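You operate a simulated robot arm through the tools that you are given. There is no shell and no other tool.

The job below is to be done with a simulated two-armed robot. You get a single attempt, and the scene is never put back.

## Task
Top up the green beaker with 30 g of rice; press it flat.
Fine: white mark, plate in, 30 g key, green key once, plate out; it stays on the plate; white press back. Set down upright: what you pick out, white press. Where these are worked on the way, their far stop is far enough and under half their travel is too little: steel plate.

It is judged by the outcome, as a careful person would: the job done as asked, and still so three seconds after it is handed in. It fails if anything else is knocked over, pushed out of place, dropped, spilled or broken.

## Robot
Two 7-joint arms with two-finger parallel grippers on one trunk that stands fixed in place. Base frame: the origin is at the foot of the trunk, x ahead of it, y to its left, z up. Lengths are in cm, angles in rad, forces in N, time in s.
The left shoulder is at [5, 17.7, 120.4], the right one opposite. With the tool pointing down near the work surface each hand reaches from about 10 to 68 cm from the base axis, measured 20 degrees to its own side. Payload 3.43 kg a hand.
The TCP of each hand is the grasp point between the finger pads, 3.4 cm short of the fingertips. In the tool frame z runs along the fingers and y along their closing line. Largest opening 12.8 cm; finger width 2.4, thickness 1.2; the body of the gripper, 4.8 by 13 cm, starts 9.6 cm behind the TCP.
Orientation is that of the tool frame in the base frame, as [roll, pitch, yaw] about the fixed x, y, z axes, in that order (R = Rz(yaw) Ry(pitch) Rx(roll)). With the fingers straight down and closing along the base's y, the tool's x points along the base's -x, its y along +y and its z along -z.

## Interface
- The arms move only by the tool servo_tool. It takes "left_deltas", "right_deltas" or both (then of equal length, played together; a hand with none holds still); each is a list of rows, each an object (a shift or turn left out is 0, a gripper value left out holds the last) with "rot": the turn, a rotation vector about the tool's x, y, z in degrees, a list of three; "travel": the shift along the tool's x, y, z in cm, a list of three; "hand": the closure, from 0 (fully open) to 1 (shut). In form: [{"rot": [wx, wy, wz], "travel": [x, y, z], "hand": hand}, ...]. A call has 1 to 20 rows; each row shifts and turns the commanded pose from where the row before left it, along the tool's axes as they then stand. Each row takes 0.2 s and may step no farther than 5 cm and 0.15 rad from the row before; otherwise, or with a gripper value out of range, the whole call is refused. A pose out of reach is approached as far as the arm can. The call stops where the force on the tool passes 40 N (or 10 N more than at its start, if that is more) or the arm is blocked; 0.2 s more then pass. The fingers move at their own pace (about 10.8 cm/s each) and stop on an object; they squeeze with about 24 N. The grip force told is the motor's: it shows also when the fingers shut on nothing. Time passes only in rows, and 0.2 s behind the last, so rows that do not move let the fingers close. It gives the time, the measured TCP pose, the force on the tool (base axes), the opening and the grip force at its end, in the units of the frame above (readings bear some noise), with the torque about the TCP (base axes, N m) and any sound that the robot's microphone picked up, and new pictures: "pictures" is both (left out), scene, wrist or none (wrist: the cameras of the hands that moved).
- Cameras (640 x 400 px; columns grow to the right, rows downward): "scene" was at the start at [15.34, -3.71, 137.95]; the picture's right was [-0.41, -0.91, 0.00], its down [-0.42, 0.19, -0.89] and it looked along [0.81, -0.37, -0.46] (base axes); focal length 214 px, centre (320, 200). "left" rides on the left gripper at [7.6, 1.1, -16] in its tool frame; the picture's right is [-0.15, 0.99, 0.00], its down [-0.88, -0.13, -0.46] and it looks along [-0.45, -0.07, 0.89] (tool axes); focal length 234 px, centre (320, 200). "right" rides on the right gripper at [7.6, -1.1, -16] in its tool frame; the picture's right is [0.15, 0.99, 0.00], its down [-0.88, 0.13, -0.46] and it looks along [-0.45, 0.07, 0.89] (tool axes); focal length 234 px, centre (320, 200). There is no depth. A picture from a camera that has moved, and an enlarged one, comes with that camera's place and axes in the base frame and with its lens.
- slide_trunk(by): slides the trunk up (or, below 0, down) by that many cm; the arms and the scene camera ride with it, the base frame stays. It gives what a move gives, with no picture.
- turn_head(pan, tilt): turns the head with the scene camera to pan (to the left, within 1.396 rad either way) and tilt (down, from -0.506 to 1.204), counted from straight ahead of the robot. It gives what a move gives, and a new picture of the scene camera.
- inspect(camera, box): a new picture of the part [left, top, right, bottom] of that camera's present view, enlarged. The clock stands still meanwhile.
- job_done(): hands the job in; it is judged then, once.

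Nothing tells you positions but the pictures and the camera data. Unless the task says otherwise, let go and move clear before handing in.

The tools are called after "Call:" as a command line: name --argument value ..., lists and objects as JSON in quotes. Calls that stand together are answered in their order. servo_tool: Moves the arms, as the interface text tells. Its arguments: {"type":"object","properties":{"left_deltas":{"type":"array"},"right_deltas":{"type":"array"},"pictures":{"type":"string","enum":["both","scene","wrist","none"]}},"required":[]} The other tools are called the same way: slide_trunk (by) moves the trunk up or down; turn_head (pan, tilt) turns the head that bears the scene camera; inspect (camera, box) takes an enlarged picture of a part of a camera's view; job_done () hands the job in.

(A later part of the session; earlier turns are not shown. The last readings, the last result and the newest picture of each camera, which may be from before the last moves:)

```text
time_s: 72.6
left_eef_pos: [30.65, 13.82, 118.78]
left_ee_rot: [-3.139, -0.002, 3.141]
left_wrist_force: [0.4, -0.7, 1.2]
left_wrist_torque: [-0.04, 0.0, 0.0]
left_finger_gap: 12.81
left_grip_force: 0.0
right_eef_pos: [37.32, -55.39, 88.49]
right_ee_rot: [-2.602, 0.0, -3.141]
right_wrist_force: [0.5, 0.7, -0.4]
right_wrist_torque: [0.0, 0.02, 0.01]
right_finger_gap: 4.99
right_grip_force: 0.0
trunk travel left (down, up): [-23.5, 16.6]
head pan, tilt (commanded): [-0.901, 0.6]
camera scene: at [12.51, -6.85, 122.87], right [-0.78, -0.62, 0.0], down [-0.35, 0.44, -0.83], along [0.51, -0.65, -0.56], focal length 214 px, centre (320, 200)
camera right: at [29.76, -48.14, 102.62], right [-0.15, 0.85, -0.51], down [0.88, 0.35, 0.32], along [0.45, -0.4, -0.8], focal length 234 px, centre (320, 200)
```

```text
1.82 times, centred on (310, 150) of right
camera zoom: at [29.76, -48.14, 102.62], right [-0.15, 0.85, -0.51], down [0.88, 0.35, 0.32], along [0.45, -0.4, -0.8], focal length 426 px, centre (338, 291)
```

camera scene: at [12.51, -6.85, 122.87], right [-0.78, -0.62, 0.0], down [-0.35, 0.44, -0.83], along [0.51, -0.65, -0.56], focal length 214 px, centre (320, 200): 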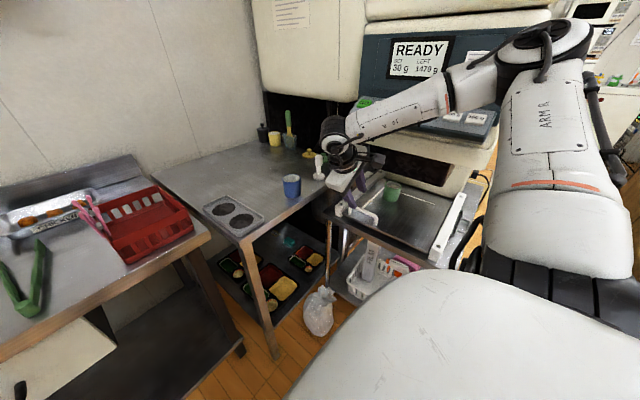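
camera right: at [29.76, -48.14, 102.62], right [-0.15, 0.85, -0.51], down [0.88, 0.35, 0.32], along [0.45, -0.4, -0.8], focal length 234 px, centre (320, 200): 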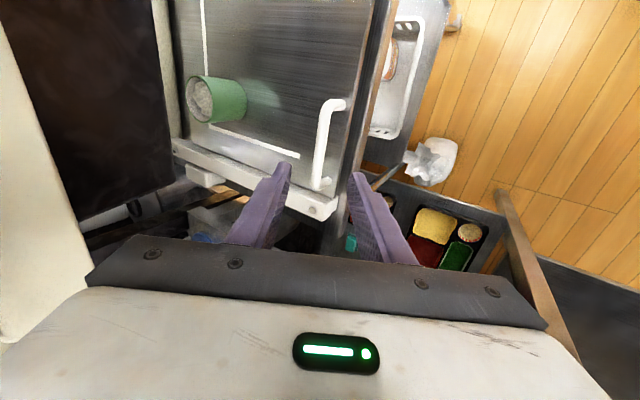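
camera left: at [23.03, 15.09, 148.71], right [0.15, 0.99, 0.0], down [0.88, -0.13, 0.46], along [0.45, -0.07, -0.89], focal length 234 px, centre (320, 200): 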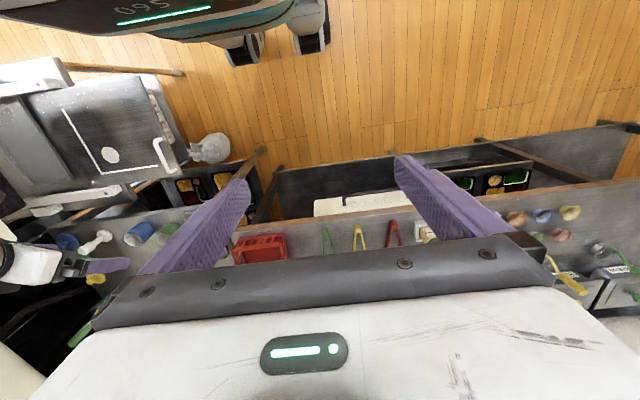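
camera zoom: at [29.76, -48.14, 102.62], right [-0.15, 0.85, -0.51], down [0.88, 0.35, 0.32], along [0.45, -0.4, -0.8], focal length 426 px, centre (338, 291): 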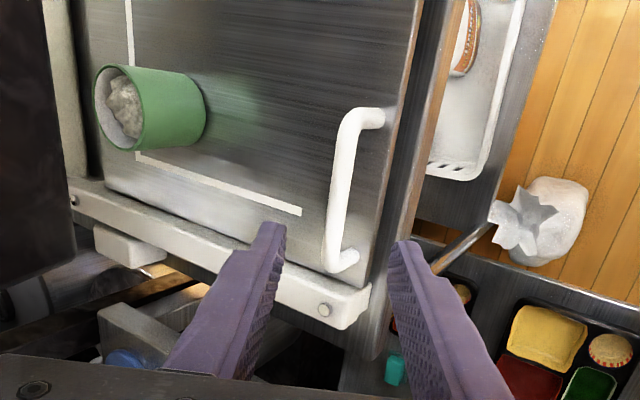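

Call:
servo_tool --right_deltas '[{"travel": [0.06, 0.02, 2.0]}, {"travel": [0.06, 0.02, 2.0]}, {"travel": [0.06, 0.02, 2.0]}, {"travel": [0.06, 0.02, 2.0]}, {"travel": [0.06, 0.01, 1.85]}, {}]' --pictures "wrist"

```text
time_s: 74.0
left_eef_pos: [30.62, 13.95, 118.61]
left_ee_rot: [-3.14, -0.001, 3.141]
left_wrist_force: [-0.4, -0.7, 0.3]
left_wrist_torque: [-0.02, 0.01, 0.0]
left_finger_gap: 12.8
left_grip_force: 0.1
right_eef_pos: [36.75, -60.49, 80.16]
right_ee_rot: [-2.602, 0.003, -3.141]
right_wrist_force: [-0.1, -0.6, -0.2]
right_wrist_torque: [-0.02, -0.01, 0.0]
right_finger_gap: 4.99
right_grip_force: 0.0
trunk travel left (down, up): [-23.5, 16.6]
head pan, tilt (commanded): [-0.901, 0.6]
camera right: at [29.35, -53.16, 94.26], right [-0.15, 0.85, -0.51], down [0.88, 0.35, 0.32], along [0.45, -0.4, -0.8], focal length 234 px, centre (320, 200)
```

right: 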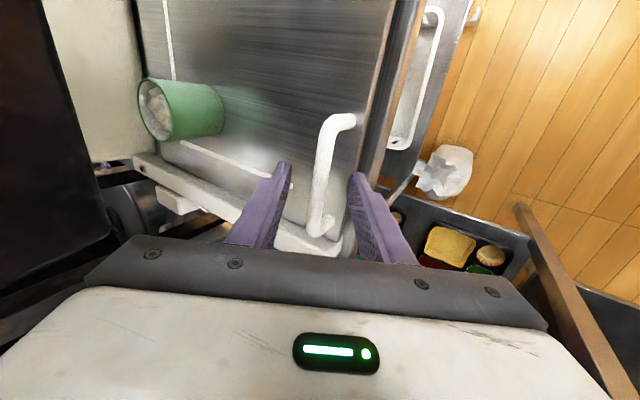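

The bar is centred again. I close and pull the plate out slowly.

Call:
servo_tool --right_deltas '[{"hand": 0.75}, {"hand": 0.87}, {"hand": 1.0}, {}, {}, {"travel": [0, 0.257, -0.154]}, {"travel": [0, 0.429, -0.257]}, {"travel": [0, 0.514, -0.309]}, {"travel": [0, 0.6, -0.36]}, {"travel": [0, 0.6, -0.36]}, {}]'

```text
time_s: 76.4
left_eef_pos: [30.69, 13.81, 118.71]
left_ee_rot: [3.14, -0.001, 3.141]
left_wrist_force: [0.4, -0.5, 0.6]
left_wrist_torque: [-0.01, 0.0, -0.06]
left_finger_gap: 12.76
left_grip_force: 0.0
right_eef_pos: [36.81, -57.5, 80.16]
right_ee_rot: [-2.603, 0.001, 3.142]
right_wrist_force: [-0.6, 0.4, -7.7]
right_wrist_torque: [0.08, -1.31, 0.14]
right_finger_gap: 1.25
right_grip_force: 44.9
trunk travel left (down, up): [-23.5, 16.6]
head pan, tilt (commanded): [-0.901, 0.6]
camera scene: at [12.53, -6.92, 122.85], right [-0.78, -0.62, 0.0], down [-0.35, 0.44, -0.82], along [0.51, -0.65, -0.57], focal length 214 px, centre (320, 200)
camera right: at [29.35, -50.36, 94.3], right [-0.15, 0.85, -0.51], down [0.88, 0.35, 0.32], along [0.45, -0.4, -0.8], focal length 234 px, centre (320, 200)
```

scene: 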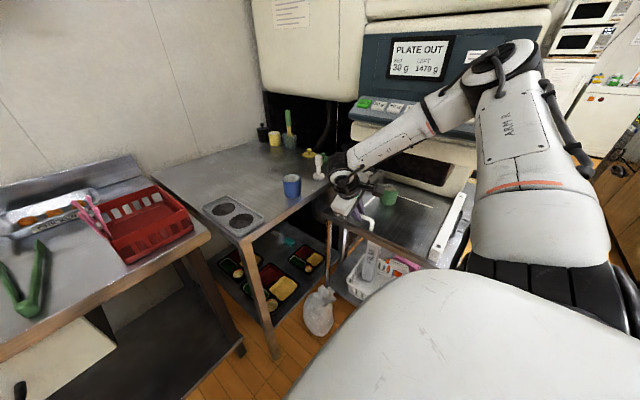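
right: 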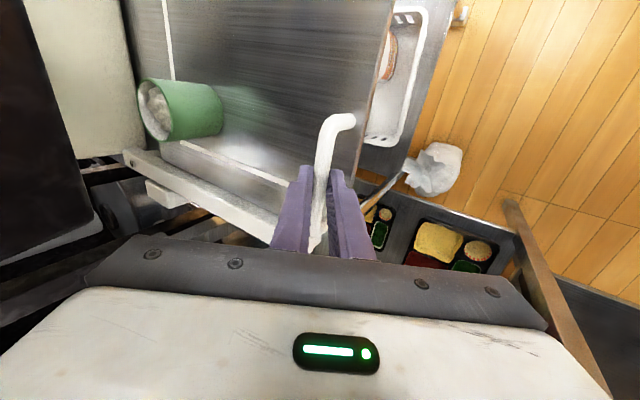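

Call:
servo_tool --right_deltas '[{"travel": [0, 0.5, -0.2]}, {"travel": [0, 0.6, -0.36]}, {"travel": [0, 0.772, -0.463]}, {"travel": [0, 0.772, -0.463]}, {"travel": [0, 0.772, -0.463]}, {"travel": [0, 0.772, -0.463]}, {"travel": [0, 0.772, -0.463]}, {"travel": [0, 0.772, -0.463]}, {"travel": [0, 0.772, -0.463]}, {"travel": [0, 0.772, -0.463]}, {"travel": [0, 0.772, -0.463]}, {"travel": [0, 0.6, -0.36]}, {"travel": [0, 0.429, -0.257]}, {}]'

```text
time_s: 79.4
left_eef_pos: [30.55, 13.83, 118.74]
left_ee_rot: [-3.139, -0.001, -3.141]
left_wrist_force: [-0.6, -0.9, -0.2]
left_wrist_torque: [-0.01, -0.02, 0.01]
left_finger_gap: 12.79
left_grip_force: 0.1
right_eef_pos: [36.68, -47.17, 80.25]
right_ee_rot: [-2.599, 0.002, 3.141]
right_wrist_force: [3.4, -2.3, 3.4]
right_wrist_torque: [-0.05, -0.64, -0.18]
right_finger_gap: 1.25
right_grip_force: 44.5
trunk travel left (down, up): [-23.5, 16.6]
head pan, tilt (commanded): [-0.901, 0.6]
camera scene: at [12.5, -6.83, 122.87], right [-0.78, -0.62, 0.0], down [-0.35, 0.44, -0.83], along [0.51, -0.65, -0.56], focal length 214 px, centre (320, 200)
camera right: at [29.33, -39.87, 94.26], right [-0.15, 0.85, -0.51], down [0.88, 0.35, 0.32], along [0.45, -0.4, -0.8], focal length 234 px, centre (320, 200)
```

scene: 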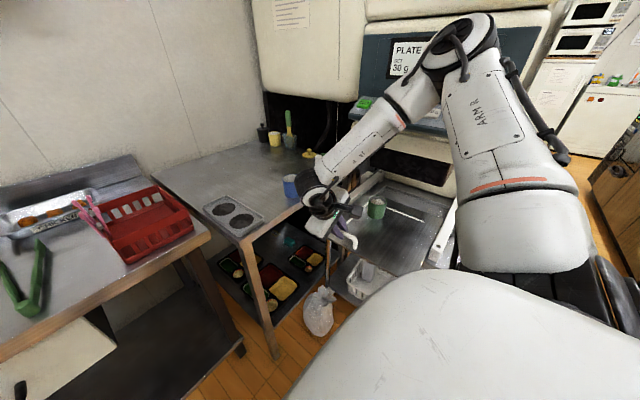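
right: 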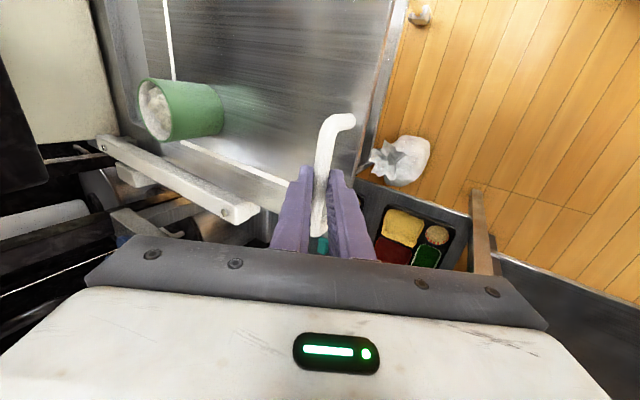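

Call:
servo_tool --right_deltas '[{"travel": [0, 0.5, -0.3]}, {"travel": [0, 0.686, -0.412]}, {"travel": [0, 0.772, -0.463]}, {"travel": [0, 0.772, -0.463]}, {"travel": [0, 0.772, -0.463]}, {"travel": [0, 0.772, -0.463]}, {"travel": [0, 0.772, -0.463]}, {"travel": [0, 0.772, -0.463]}, {"travel": [0, 0.772, -0.463]}, {"travel": [0, 0.772, -0.463]}, {"travel": [0, 0.686, -0.412]}, {"travel": [0, 0.429, -0.257]}, {"travel": [0, 0.257, -0.154]}, {}]'

```text
time_s: 82.4
left_eef_pos: [30.54, 13.96, 118.77]
left_ee_rot: [3.141, -0.001, 3.14]
left_wrist_force: [0.2, 0.2, -0.3]
left_wrist_torque: [-0.01, -0.02, 0.03]
left_finger_gap: 12.81
left_grip_force: 0.1
right_eef_pos: [36.81, -36.88, 80.15]
right_ee_rot: [-2.598, 0.002, -3.141]
right_wrist_force: [7.9, 2.0, 14.9]
right_wrist_torque: [-0.14, 0.36, -0.76]
right_finger_gap: 1.26
right_grip_force: 44.3
trunk travel left (down, up): [-23.5, 16.6]
head pan, tilt (commanded): [-0.901, 0.6]
camera scene: at [12.49, -6.76, 122.88], right [-0.78, -0.62, 0.0], down [-0.35, 0.44, -0.83], along [0.51, -0.65, -0.56], focal length 214 px, centre (320, 200)
camera right: at [29.32, -29.6, 94.25], right [-0.15, 0.85, -0.51], down [0.88, 0.35, 0.33], along [0.45, -0.4, -0.8], focal length 234 px, centre (320, 200)
```

scene: 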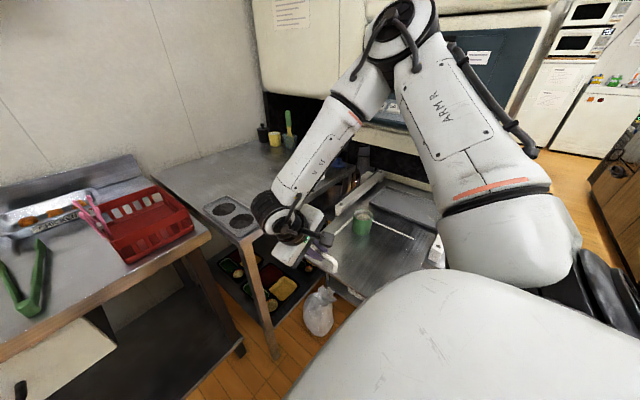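
right: 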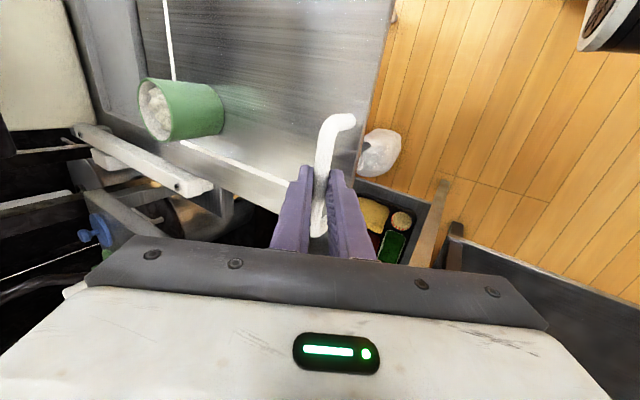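

Nearly out; I ease the vertical load and pull the last bit until the stop is felt.

Call:
servo_tool --right_deltas '[{"travel": [-0.12, -0.1, -0.17]}, {"travel": [0, 0.257, -0.154]}, {"travel": [0, 0.257, -0.154]}, {"travel": [0, 0.257, -0.154]}, {"travel": [0, 0.257, -0.154]}, {"travel": [0, 0.257, -0.154]}, {}]' --pictures "none"

```text
time_s: 84.0
left_eef_pos: [30.67, 13.79, 118.8]
left_ee_rot: [3.141, -0.001, 3.141]
left_wrist_force: [-0.7, 0.5, -0.1]
left_wrist_torque: [-0.01, 0.02, -0.01]
left_finger_gap: 12.78
left_grip_force: 0.1
right_eef_pos: [36.78, -35.6, 80.25]
right_ee_rot: [-2.601, -0.005, 3.139]
right_wrist_force: [-5.2, 0.9, -16.3]
right_wrist_torque: [0.17, -0.73, -0.16]
right_finger_gap: 1.25
right_grip_force: 45.3
trunk travel left (down, up): [-23.5, 16.6]
head pan, tilt (commanded): [-0.901, 0.6]
```

Call:
servo_tool --right_deltas '[{"travel": [0.06, 0.05, 0.1]}, {"travel": [0, 0.214, -0.128]}, {"travel": [0, 0.214, -0.128]}, {}]' --pictures "scene"

```text
time_s: 85.0
left_eef_pos: [30.57, 13.85, 118.7]
left_ee_rot: [3.141, -0.001, -3.141]
left_wrist_force: [-0.7, 0.0, 0.6]
left_wrist_torque: [0.01, -0.01, 0.05]
left_finger_gap: 12.78
left_grip_force: 0.1
right_eef_pos: [36.81, -35.19, 80.21]
right_ee_rot: [-2.599, -0.001, 3.138]
right_wrist_force: [-6.7, -5.7, -4.8]
right_wrist_torque: [-0.04, 0.96, -1.12]
right_finger_gap: 1.31
right_grip_force: 44.5
trunk travel left (down, up): [-23.5, 16.6]
head pan, tilt (commanded): [-0.901, 0.6]
camera scene: at [12.49, -6.92, 122.87], right [-0.78, -0.62, 0.0], down [-0.35, 0.44, -0.82], along [0.51, -0.65, -0.57], focal length 214 px, centre (320, 200)
```

scene: 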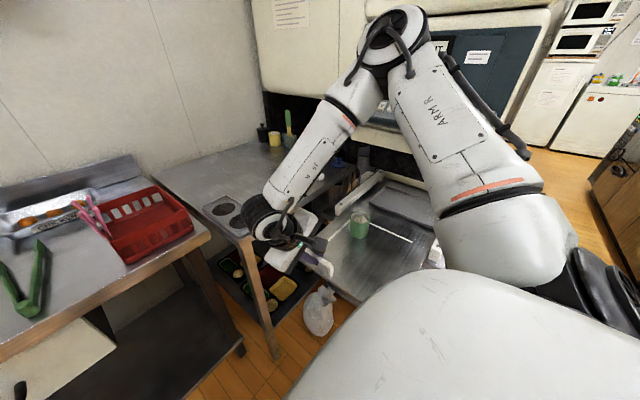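

Call:
servo_tool --right_deltas '[{"travel": [0, 0.214, -0.128]}, {}]' --pictures "none"

```text
time_s: 85.6
left_eef_pos: [30.55, 13.84, 118.73]
left_ee_rot: [3.14, 0.0, -3.141]
left_wrist_force: [-0.1, -0.6, -0.1]
left_wrist_torque: [0.02, 0.02, 0.01]
left_finger_gap: 12.81
left_grip_force: 0.1
right_eef_pos: [36.87, -34.76, 80.23]
right_ee_rot: [-2.6, 0.001, 3.141]
right_wrist_force: [-10.1, -5.7, -5.1]
right_wrist_torque: [-0.01, 0.46, -0.8]
right_finger_gap: 1.26
right_grip_force: 45.0
trunk travel left (down, up): [-23.5, 16.6]
head pan, tilt (commanded): [-0.901, 0.6]
```

Call:
servo_tool --right_deltas '[{"travel": [0, 0.171, -0.103]}, {"travel": [0, 0.171, -0.103]}, {}]' --pictures "wrist"

```text
time_s: 86.4
left_eef_pos: [30.63, 13.73, 118.77]
left_ee_rot: [-3.141, 0.0, -3.141]
left_wrist_force: [0.6, 0.6, -0.8]
left_wrist_torque: [0.0, 0.01, 0.01]
left_finger_gap: 12.82
left_grip_force: 0.1
right_eef_pos: [36.95, -34.34, 80.24]
right_ee_rot: [-2.601, -0.001, 3.14]
right_wrist_force: [-9.4, -5.1, -6.7]
right_wrist_torque: [0.02, 0.44, -0.82]
right_finger_gap: 1.28
right_grip_force: 45.1
trunk travel left (down, up): [-23.5, 16.6]
head pan, tilt (commanded): [-0.901, 0.6]
camera right: at [29.37, -27.14, 94.29], right [-0.15, 0.85, -0.51], down [0.88, 0.35, 0.32], along [0.45, -0.4, -0.8], focal length 234 px, centre (320, 200)
```

right: 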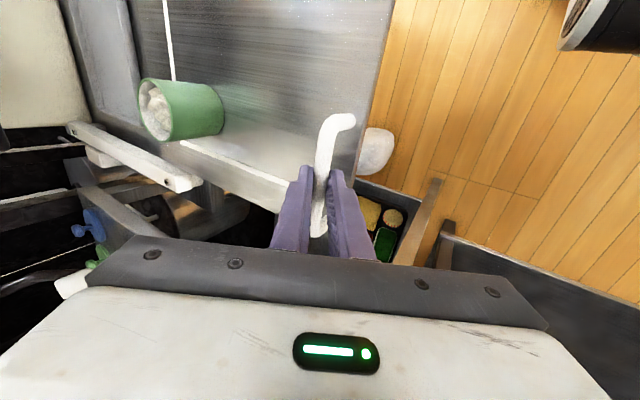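

The plate is still moving freely; I continue outward with small steps, easing the sideways load.

Call:
servo_tool --right_deltas '[{"travel": [0.1, 0.214, -0.128]}, {"travel": [0, 0.257, -0.154]}, {"travel": [0, 0.257, -0.154]}, {}]' --pictures "wrist"

```text
time_s: 87.2
left_eef_pos: [30.73, 13.76, 118.7]
left_ee_rot: [-3.139, -0.002, 3.14]
left_wrist_force: [-0.5, 0.5, -0.1]
left_wrist_torque: [-0.01, -0.01, 0.01]
left_finger_gap: 12.82
left_grip_force: 0.0
right_eef_pos: [36.83, -34.34, 80.03]
right_ee_rot: [-2.577, -0.002, 3.134]
right_wrist_force: [0.9, -9.9, -8.1]
right_wrist_torque: [-0.17, -0.5, 0.15]
right_finger_gap: 1.25
right_grip_force: 45.1
trunk travel left (down, up): [-23.5, 16.6]
head pan, tilt (commanded): [-0.901, 0.6]
stopped in row 4 (right hand): the force on the tool passed its limit at 42 N (the readings are from after the stop); the commanded pose is now the measured one
camera right: at [29.43, -26.69, 94.1], right [-0.14, 0.84, -0.53], down [0.88, 0.35, 0.31], along [0.45, -0.42, -0.79], focal length 234 px, centre (320, 200)
```

right: 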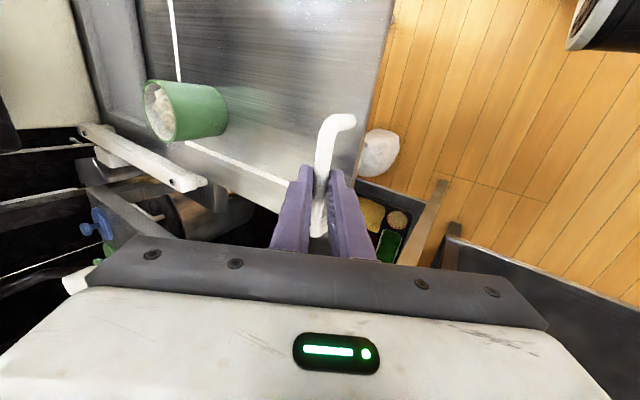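

The out stop is felt (42 N) with the cup standing. I relax, release the bar and back off.

Call:
servo_tool --right_deltas '[{"travel": [0, -0.1, 0.05]}, {}, {"hand": 0.8}, {"hand": 0.62}, {}, {"travel": [0, 0, -1.5]}, {"travel": [0, 0, -2.5]}, {"travel": [0, 0, -3]}, {"travel": [0, 0, -3]}, {}]'

Call:
inspect --camera "right" --box '[140, 30, 380, 200]'

Call:
inspect --camera "scene" --box '[290, 180, 450, 300]'

```text
time_s: 89.4
left_eef_pos: [30.66, 13.96, 118.86]
left_ee_rot: [-3.141, -0.001, -3.141]
left_wrist_force: [0.4, 0.0, 0.0]
left_wrist_torque: [0.04, 0.01, 0.02]
left_finger_gap: 12.83
left_grip_force: 0.1
right_eef_pos: [36.89, -28.86, 88.79]
right_ee_rot: [-2.579, -0.001, 3.139]
right_wrist_force: [-0.6, -1.0, 0.6]
right_wrist_torque: [0.02, 0.01, -0.02]
right_finger_gap: 4.88
right_grip_force: 0.0
trunk travel left (down, up): [-23.5, 16.6]
head pan, tilt (commanded): [-0.901, 0.6]
camera scene: at [12.51, -6.85, 122.86], right [-0.78, -0.62, 0.0], down [-0.35, 0.44, -0.83], along [0.51, -0.65, -0.56], focal length 214 px, centre (320, 200)
camera right: at [29.41, -21.25, 102.66], right [-0.14, 0.84, -0.53], down [0.88, 0.35, 0.32], along [0.45, -0.42, -0.79], focal length 234 px, centre (320, 200)
```

scene: 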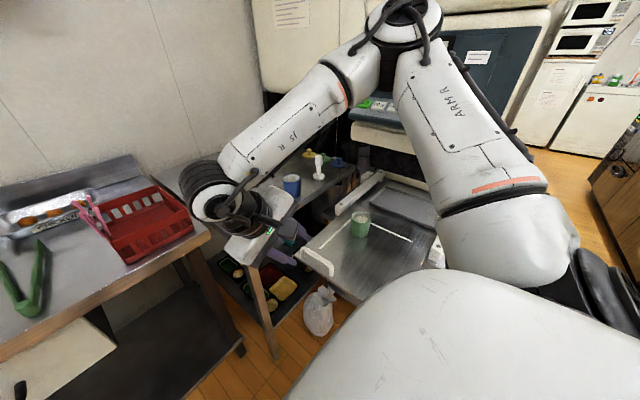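
right: 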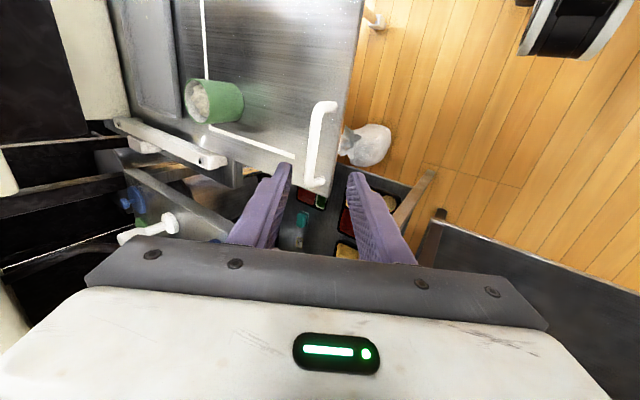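

```text
2.35 times, centred on (260, 115) of right
camera zoom: at [29.41, -21.25, 102.66], right [-0.14, 0.84, -0.53], down [0.88, 0.35, 0.32], along [0.45, -0.42, -0.79], focal length 551 px, centre (461, 400)
```

zoom: 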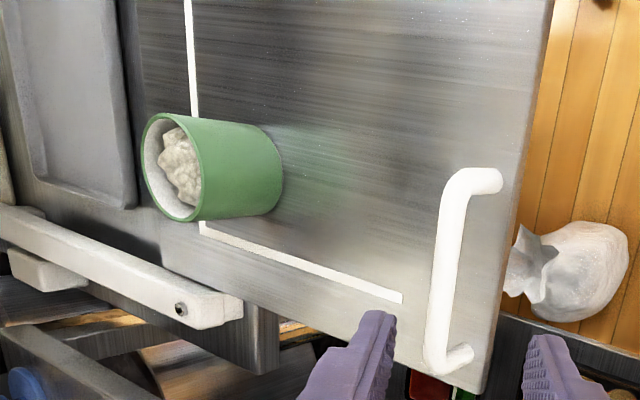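

```text
3.33 times, centred on (370, 240) of scene
camera zoom: at [12.51, -6.85, 122.86], right [-0.78, -0.62, 0.0], down [-0.35, 0.44, -0.83], along [0.51, -0.65, -0.56], focal length 715 px, centre (153, 67)
```

zoom: 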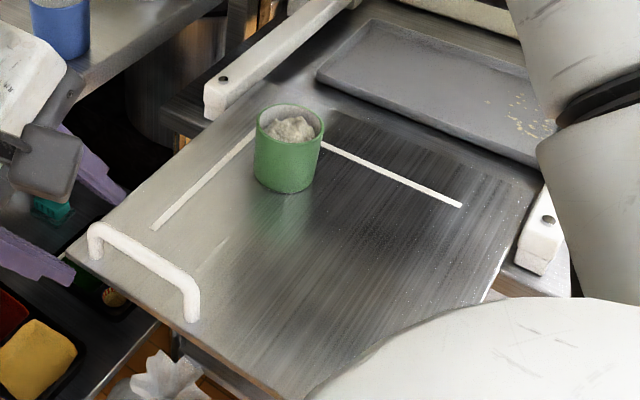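

Plate is out and the cup with its heap of rice stands at the mark spot. Next is the white press at ≈ [59.5, -65.5]; I raise the hand and turn it to a 45° outward tilt at azimuth -45°.

Call:
servo_tool --right_deltas '[{"travel": [0, -2.134, -3.383]}, {"travel": [0, -2.134, -3.383]}, {"travel": [0, -2.134, -3.383]}, {"travel": [0, -2.134, -3.383]}, {"rot": [-8.05, 0, 0]}, {"rot": [-8.05, 0, 0]}, {"rot": [-8.05, 0, 0]}, {"rot": [-8.05, 0, 0]}, {"rot": [0, 0, 7.5]}, {"rot": [0, 0, 7.5]}, {"rot": [0, 0, 7.5]}, {"rot": [0, 0, 7.5]}, {"rot": [0, 0, 7.5]}, {"rot": [0, 0, 7.5]}, {}]'

```text
time_s: 92.6
left_eef_pos: [30.66, 13.89, 118.84]
left_ee_rot: [-3.139, 0.001, 3.14]
left_wrist_force: [-0.5, 0.2, -0.2]
left_wrist_torque: [0.01, 0.02, 0.0]
left_finger_gap: 12.81
left_grip_force: 0.1
right_eef_pos: [36.75, -28.97, 104.62]
right_ee_rot: [-3.141, 0.002, 2.349]
right_wrist_force: [-0.7, -0.7, 0.8]
right_wrist_torque: [-0.02, -0.01, 0.04]
right_finger_gap: 4.86
right_grip_force: 0.1
trunk travel left (down, up): [-23.5, 16.6]
head pan, tilt (commanded): [-0.901, 0.6]
camera scene: at [12.51, -6.85, 122.86], right [-0.78, -0.62, 0.0], down [-0.35, 0.44, -0.83], along [0.51, -0.65, -0.56], focal length 214 px, centre (320, 200)
camera right: at [30.82, -24.36, 120.5], right [0.6, 0.8, 0.0], down [0.71, -0.53, 0.46], along [0.36, -0.27, -0.89], focal length 234 px, centre (320, 200)
```

scene: 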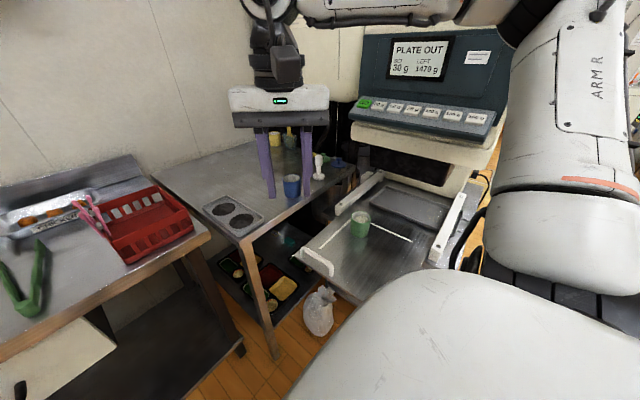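
right: 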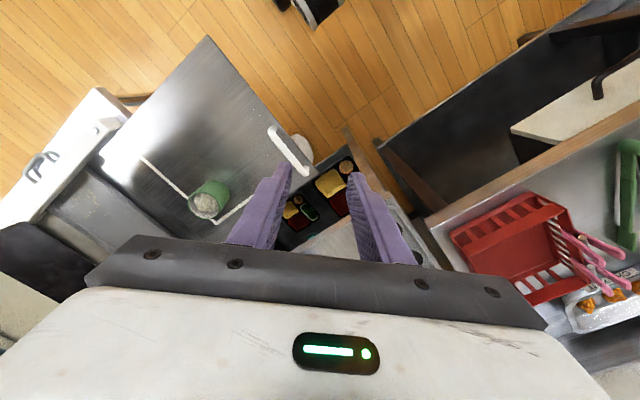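

Call:
inspect --camera "right" --box '[160, 150, 280, 240]'

Call:
inspect --camera "scene" --box '[330, 195, 400, 250]'

Call:
inspect --camera "scene" --box '[290, 130, 360, 190]'

```text
4.44 times, centred on (220, 195) of right
camera zoom: at [30.82, -24.36, 120.5], right [0.6, 0.8, 0.0], down [0.71, -0.53, 0.46], along [0.36, -0.27, -0.89], focal length 1041 px, centre (764, 222)
```

zoom: 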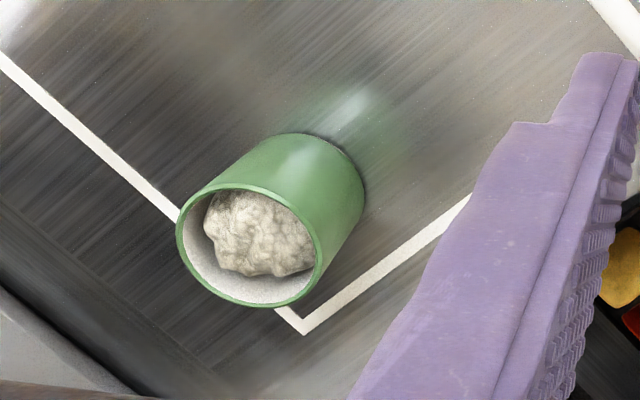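

```text
7.27 times, centred on (365, 222) of scene
camera zoom: at [12.51, -6.85, 122.86], right [-0.78, -0.62, 0.0], down [-0.35, 0.44, -0.83], along [0.51, -0.65, -0.56], focal length 1560 px, centre (-7, 36)
```

zoom: 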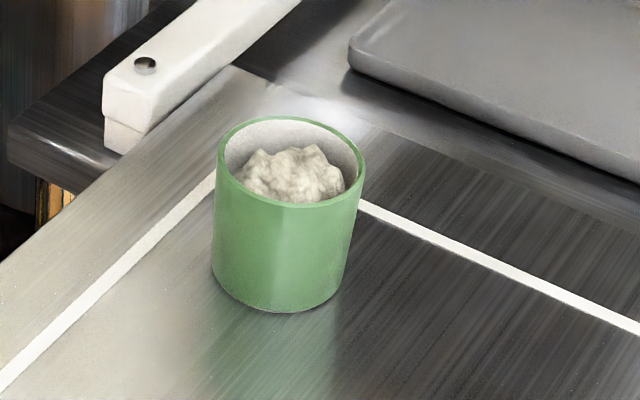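

```text
6.67 times, centred on (325, 160) of scene
camera zoom: at [12.51, -6.85, 122.86], right [-0.78, -0.62, 0.0], down [-0.35, 0.44, -0.83], along [0.51, -0.65, -0.56], focal length 1430 px, centre (287, 467)
```

zoom: 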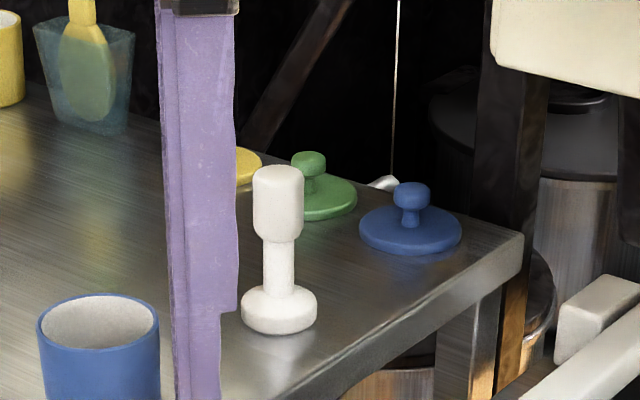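

Press measured: axis ≈ [59.6, -65.5], foot at z≈82.2, top ≈ 91.1, grip cylinder about 2.9 cm thick in its top 3.5 cm. To keep the gripper body clear of the machine I use azimuth -60° and 45° tilt, and go to a pre-grasp point.

Call:
servo_tool --right_deltas '[{"rot": [0, 0, 7.3], "hand": 0.53}, {"rot": [0, 0, 7.3]}, {"rot": [0, -7.5, 0]}, {"rot": [0, -7.5, 0]}, {"rot": [0, -7.5, 0]}, {"rot": [0, -7.5, 0]}, {"rot": [0, -7.5, 0]}, {"rot": [0, -7.5, 0]}, {"travel": [-1.961, 0.151, 3.127]}, {"travel": [-1.961, 0.151, 3.127]}, {"travel": [-1.961, 0.151, 3.127]}, {"travel": [-1.961, 0.151, 3.127]}, {"travel": [-1.961, 0.151, 3.127]}, {"travel": [-1.961, 0.151, 3.127]}, {"travel": [-1.961, 0.151, 3.127]}, {"travel": [-1.961, 0.151, 3.127]}, {}]'

```text
time_s: 96.2
left_eef_pos: [30.51, 13.95, 118.83]
left_ee_rot: [-3.139, 0.001, 3.142]
left_wrist_force: [-0.4, 0.1, -0.3]
left_wrist_torque: [0.0, -0.03, 0.01]
left_finger_gap: 12.81
left_grip_force: 0.1
right_eef_pos: [52.53, -53.18, 98.18]
right_ee_rot: [3.141, 0.788, 2.099]
right_wrist_force: [-0.8, -0.8, 0.0]
right_wrist_torque: [0.01, -0.02, -0.01]
right_finger_gap: 6.04
right_grip_force: 0.0
trunk travel left (down, up): [-23.5, 16.6]
head pan, tilt (commanded): [-0.901, 0.6]
camera scene: at [12.51, -6.85, 122.87], right [-0.78, -0.62, 0.0], down [-0.35, 0.44, -0.83], along [0.51, -0.65, -0.56], focal length 214 px, centre (320, 200)
camera right: at [43.22, -39.4, 103.88], right [0.8, 0.59, -0.1], down [0.26, -0.19, 0.95], along [0.53, -0.79, -0.31], focal length 234 px, centre (320, 200)
```

scene: 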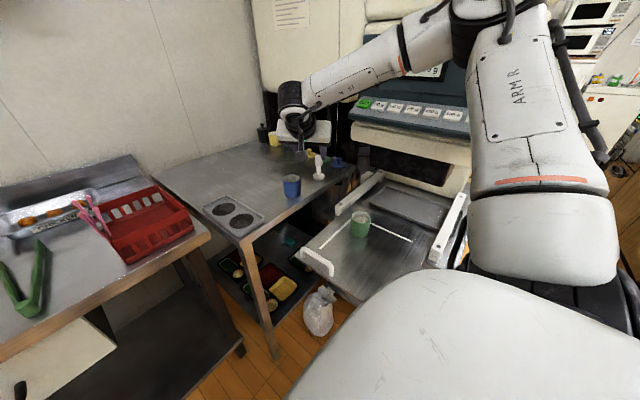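
right: 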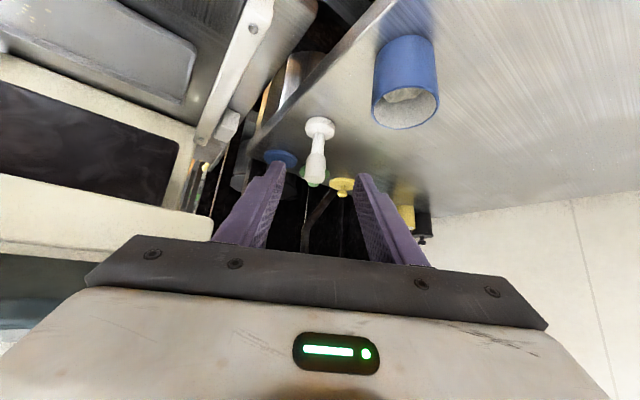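

Call:
inspect --camera "right" --box '[260, 90, 400, 210]'

Call:
inspect --camera "scene" --box '[260, 120, 370, 210]'

```text
3.33 times, centred on (330, 150) of right
camera zoom: at [43.22, -39.4, 103.88], right [0.8, 0.59, -0.1], down [0.26, -0.19, 0.95], along [0.53, -0.79, -0.31], focal length 781 px, centre (287, 367)
```

zoom: 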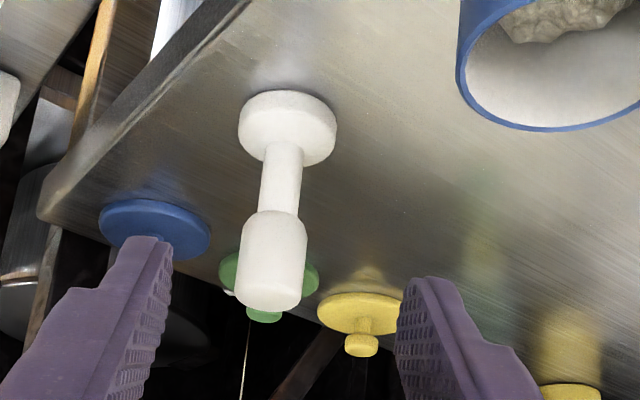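

```text
4.44 times, centred on (315, 165) of scene
camera zoom: at [12.51, -6.85, 122.87], right [-0.78, -0.62, 0.0], down [-0.35, 0.44, -0.83], along [0.51, -0.65, -0.56], focal length 953 px, centre (342, 356)
```

zoom: 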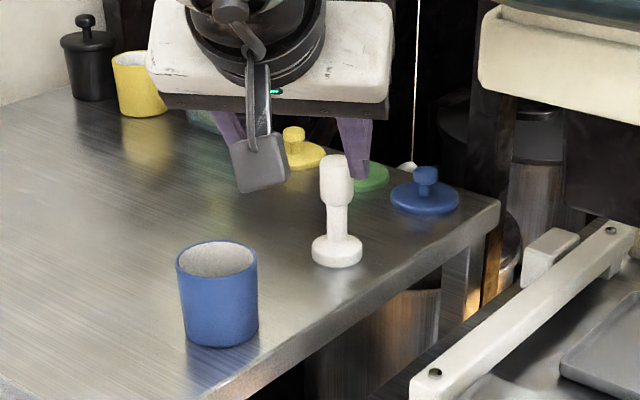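

Consistent re-solve gives the table at z≈81.95, press axis ≈ [59.9, -65.8], grip centre z≈89. I line up the finger axis with the grip, 10 cm short of it.

Call:
servo_tool --right_deltas '[{"travel": [-1.28, 0, 2.27]}, {"travel": [-1.28, 0, 2.27]}, {"travel": [-1.28, 0, 2.27]}, {}]' --pictures "wrist"

Call:
inspect --camera "right" --box '[250, 90, 390, 230]'

Call:
inspect --camera "scene" --box '[260, 120, 370, 210]'

```text
time_s: 97.2
left_eef_pos: [30.65, 13.93, 118.84]
left_ee_rot: [-3.14, 0.001, -3.142]
left_wrist_force: [0.5, 0.6, 0.3]
left_wrist_torque: [0.01, 0.01, -0.01]
left_finger_gap: 12.82
left_grip_force: 0.0
right_eef_pos: [56.13, -59.85, 96.01]
right_ee_rot: [3.141, 0.787, 2.097]
right_wrist_force: [-0.4, -0.5, -0.7]
right_wrist_torque: [-0.02, 0.01, -0.01]
right_finger_gap: 6.0
right_grip_force: 0.1
trunk travel left (down, up): [-23.5, 16.6]
head pan, tilt (commanded): [-0.901, 0.6]
camera right: at [46.93, -46.08, 101.76], right [0.8, 0.59, -0.1], down [0.26, -0.19, 0.95], along [0.53, -0.79, -0.31], focal length 234 px, centre (320, 200)
```

right: 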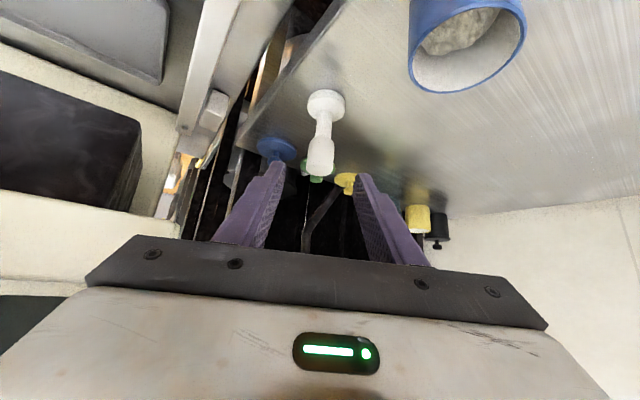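

```text
2.86 times, centred on (320, 160) of right
camera zoom: at [46.93, -46.08, 101.76], right [0.8, 0.59, -0.1], down [0.26, -0.19, 0.95], along [0.53, -0.79, -0.31], focal length 669 px, centre (320, 314)
```

zoom: 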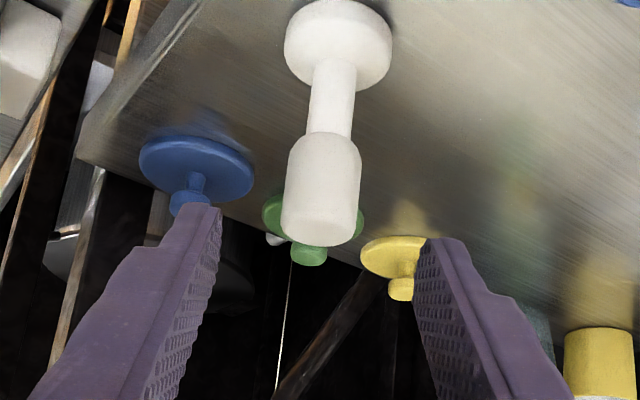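

```text
4.44 times, centred on (315, 165) of scene
camera zoom: at [12.51, -6.85, 122.87], right [-0.78, -0.62, 0.0], down [-0.35, 0.44, -0.83], along [0.51, -0.65, -0.56], focal length 953 px, centre (342, 356)
```

zoom: 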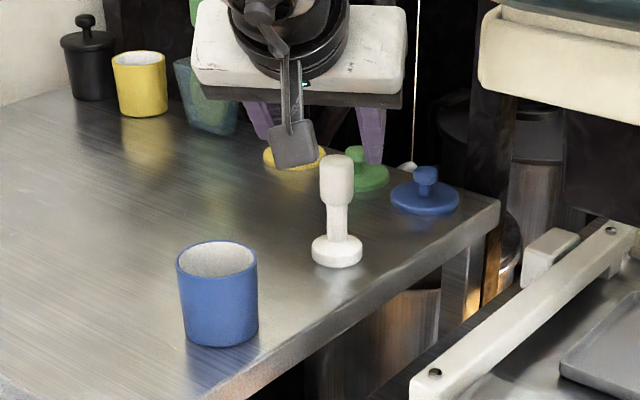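

The press grip is dead ahead between the fingers. I advance to straddle it.

Call:
servo_tool --right_deltas '[{"travel": [0, 0.03, 2.0]}, {"travel": [0, 0.03, 2.0]}, {"travel": [0, 0.03, 2.0]}, {"travel": [0, 0.03, 2.0]}, {"travel": [0, 0.02, 1.8]}, {}]' --pictures "wrist"

Call:
inspect --camera "right" --box '[250, 90, 390, 250]'

Call:
inspect --camera "scene" --box '[260, 120, 370, 210]'

```text
time_s: 98.6
left_eef_pos: [30.64, 13.95, 118.81]
left_ee_rot: [-3.141, 0.001, 3.142]
left_wrist_force: [0.4, -0.4, 0.3]
left_wrist_torque: [0.07, 0.01, -0.01]
left_finger_gap: 12.81
left_grip_force: 0.1
right_eef_pos: [59.89, -65.69, 89.24]
right_ee_rot: [3.139, 0.789, 2.096]
right_wrist_force: [-0.1, 0.4, 0.7]
right_wrist_torque: [-0.01, -0.02, 0.02]
right_finger_gap: 6.03
right_grip_force: 0.0
trunk travel left (down, up): [-23.5, 16.6]
head pan, tilt (commanded): [-0.901, 0.6]
camera right: at [50.57, -51.78, 94.88], right [0.8, 0.59, -0.1], down [0.26, -0.19, 0.95], along [0.53, -0.79, -0.31], focal length 234 px, centre (320, 200)
```

right: 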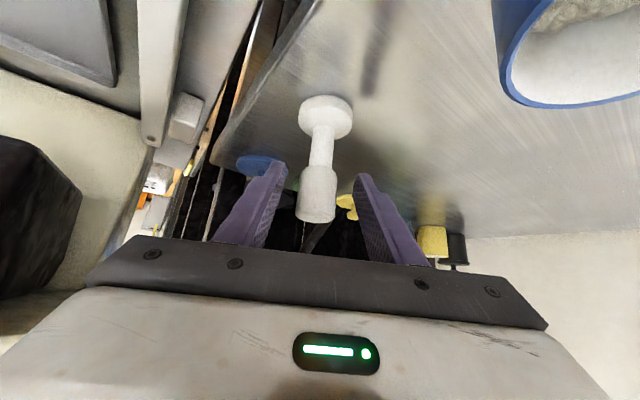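

```text
2.50 times, centred on (320, 170) of right
camera zoom: at [50.57, -51.78, 94.88], right [0.8, 0.59, -0.1], down [0.26, -0.19, 0.95], along [0.53, -0.79, -0.31], focal length 585 px, centre (320, 275)
```

zoom: 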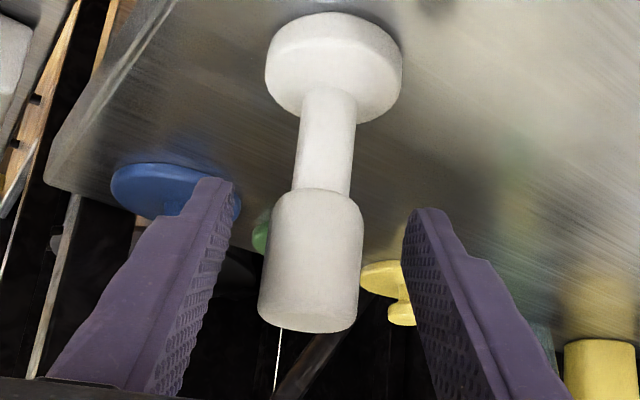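

```text
4.44 times, centred on (315, 165) of scene
camera zoom: at [12.51, -6.85, 122.87], right [-0.78, -0.62, 0.0], down [-0.35, 0.44, -0.83], along [0.51, -0.65, -0.56], focal length 953 px, centre (342, 356)
```

zoom: 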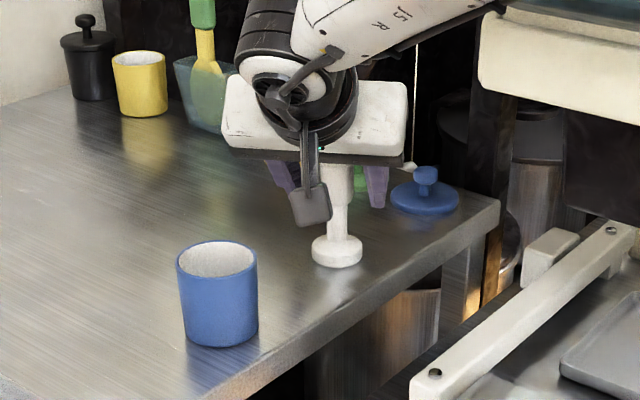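

Well placed; I shift 0.2 cm sideways to centre it and close gently.

Call:
servo_tool --right_deltas '[{"travel": [0, -0.19, 0]}, {"hand": 0.62}, {"hand": 0.7}, {"hand": 0.76}, {"hand": 1.0}, {}, {}]' --pictures "wrist"

Call:
inspect --camera "right" --box '[250, 90, 390, 250]'

Call:
inspect --camera "scene" --box '[260, 120, 370, 210]'

```text
time_s: 100.2
left_eef_pos: [30.71, 13.9, 118.69]
left_ee_rot: [-3.138, -0.002, -3.14]
left_wrist_force: [-0.5, -0.1, 0.2]
left_wrist_torque: [0.01, -0.04, 0.0]
left_finger_gap: 12.8
left_grip_force: 0.1
right_eef_pos: [59.54, -65.73, 89.09]
right_ee_rot: [3.141, 0.788, 2.095]
right_wrist_force: [-0.3, -0.6, -0.2]
right_wrist_torque: [-0.08, 0.07, -0.02]
right_finger_gap: 2.81
right_grip_force: 24.0
trunk travel left (down, up): [-23.5, 16.6]
head pan, tilt (commanded): [-0.901, 0.6]
camera right: at [50.4, -51.86, 94.9], right [0.8, 0.59, -0.1], down [0.26, -0.19, 0.95], along [0.53, -0.79, -0.31], focal length 234 px, centre (320, 200)
```

right: 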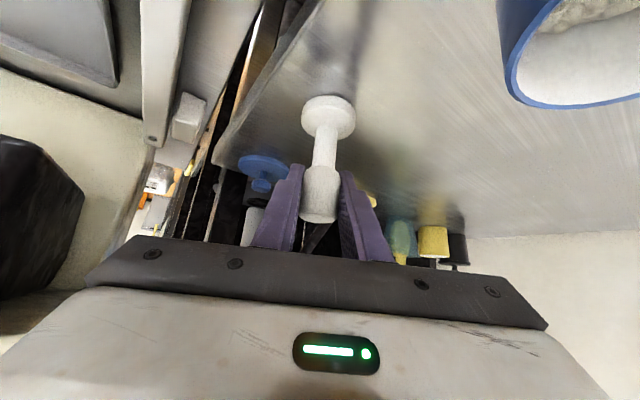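

```text
2.50 times, centred on (320, 170) of right
camera zoom: at [50.4, -51.86, 94.9], right [0.8, 0.59, -0.1], down [0.26, -0.19, 0.95], along [0.53, -0.79, -0.31], focal length 585 px, centre (320, 275)
```

zoom: 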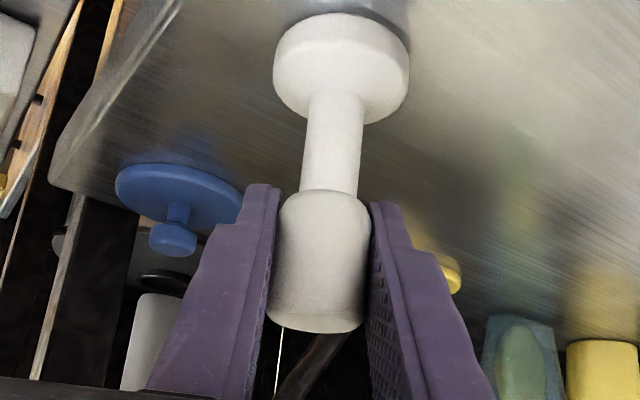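

```text
4.44 times, centred on (315, 165) of scene
camera zoom: at [12.5, -6.85, 122.86], right [-0.78, -0.62, 0.0], down [-0.35, 0.44, -0.83], along [0.51, -0.65, -0.56], focal length 953 px, centre (342, 356)
```

zoom: 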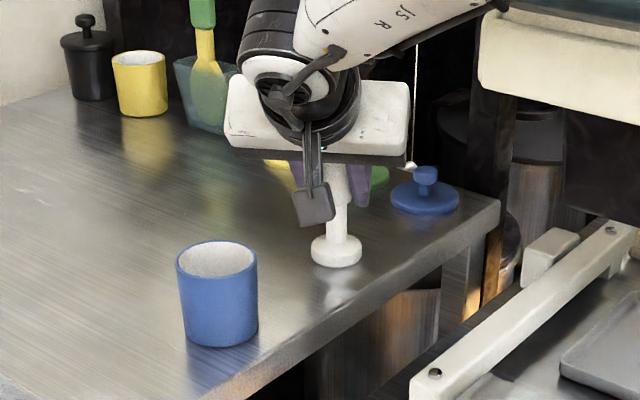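

The press is gripped (gap 2.81). I lift it straight up.

Call:
servo_tool --right_deltas '[{"travel": [-0.354, 0, -0.353]}, {"travel": [-0.354, 0, -0.353]}, {"travel": [-1.418, 0, -1.411]}, {"travel": [-1.418, 0, -1.411]}, {"travel": [-1.418, 0, -1.411]}, {"travel": [-1.418, 0, -1.411]}, {"travel": [-1.418, 0, -1.411]}, {}]'

Call:
inspect --camera "right" --box '[250, 70, 390, 250]'

Call:
inspect --camera "scene" --box '[260, 100, 400, 210]'

```text
time_s: 102.0
left_eef_pos: [30.6, 13.92, 118.8]
left_ee_rot: [-3.141, 0.001, 3.14]
left_wrist_force: [0.3, 0.2, 0.3]
left_wrist_torque: [-0.02, 0.02, 0.02]
left_finger_gap: 12.79
left_grip_force: 0.1
right_eef_pos: [59.6, -65.81, 100.28]
right_ee_rot: [-3.141, 0.786, 2.097]
right_wrist_force: [0.0, 0.1, -1.4]
right_wrist_torque: [-0.02, 0.04, -0.03]
right_finger_gap: 2.8
right_grip_force: 23.8
trunk travel left (down, up): [-23.5, 16.6]
head pan, tilt (commanded): [-0.901, 0.6]
camera scene: at [12.52, -6.87, 122.86], right [-0.78, -0.62, 0.0], down [-0.35, 0.44, -0.82], along [0.51, -0.65, -0.57], focal length 214 px, centre (320, 200)
camera right: at [50.4, -52.05, 105.98], right [0.8, 0.59, -0.1], down [0.26, -0.19, 0.94], along [0.53, -0.79, -0.31], focal length 234 px, centre (320, 200)
```

scene: 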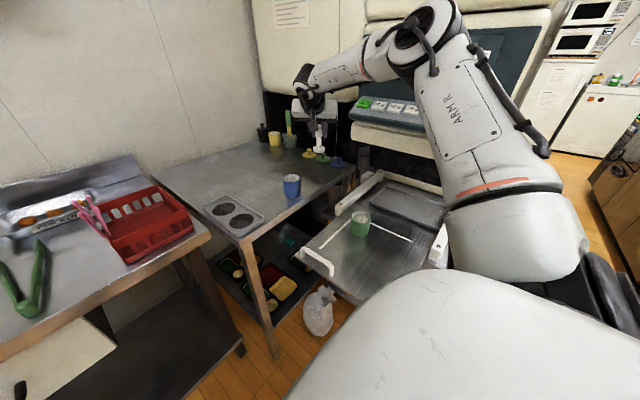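
right: 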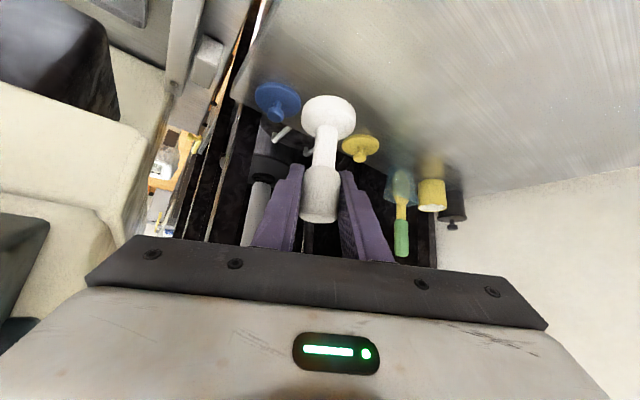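

```text
2.22 times, centred on (320, 160) of right
camera zoom: at [50.4, -52.05, 105.98], right [0.8, 0.59, -0.1], down [0.26, -0.19, 0.94], along [0.53, -0.79, -0.31], focal length 520 px, centre (320, 289)
```

zoom: 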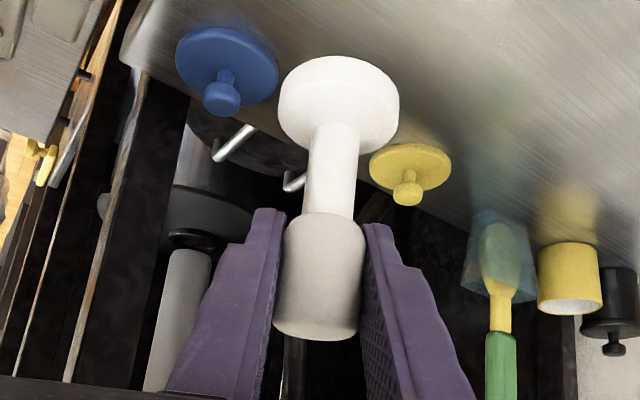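

```text
3.64 times, centred on (330, 155) of scene
camera zoom: at [12.52, -6.87, 122.86], right [-0.78, -0.62, 0.0], down [-0.35, 0.44, -0.82], along [0.51, -0.65, -0.57], focal length 780 px, centre (284, 364)
```

zoom: 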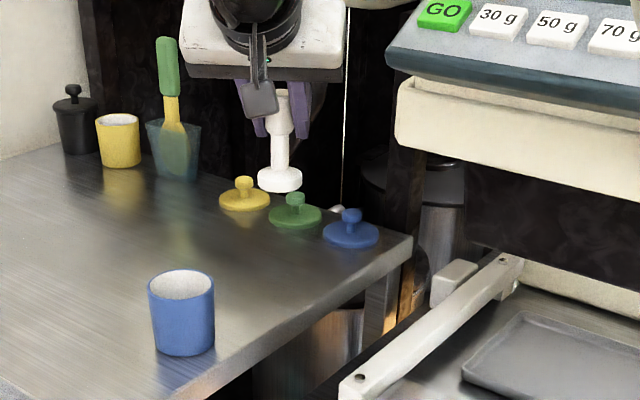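

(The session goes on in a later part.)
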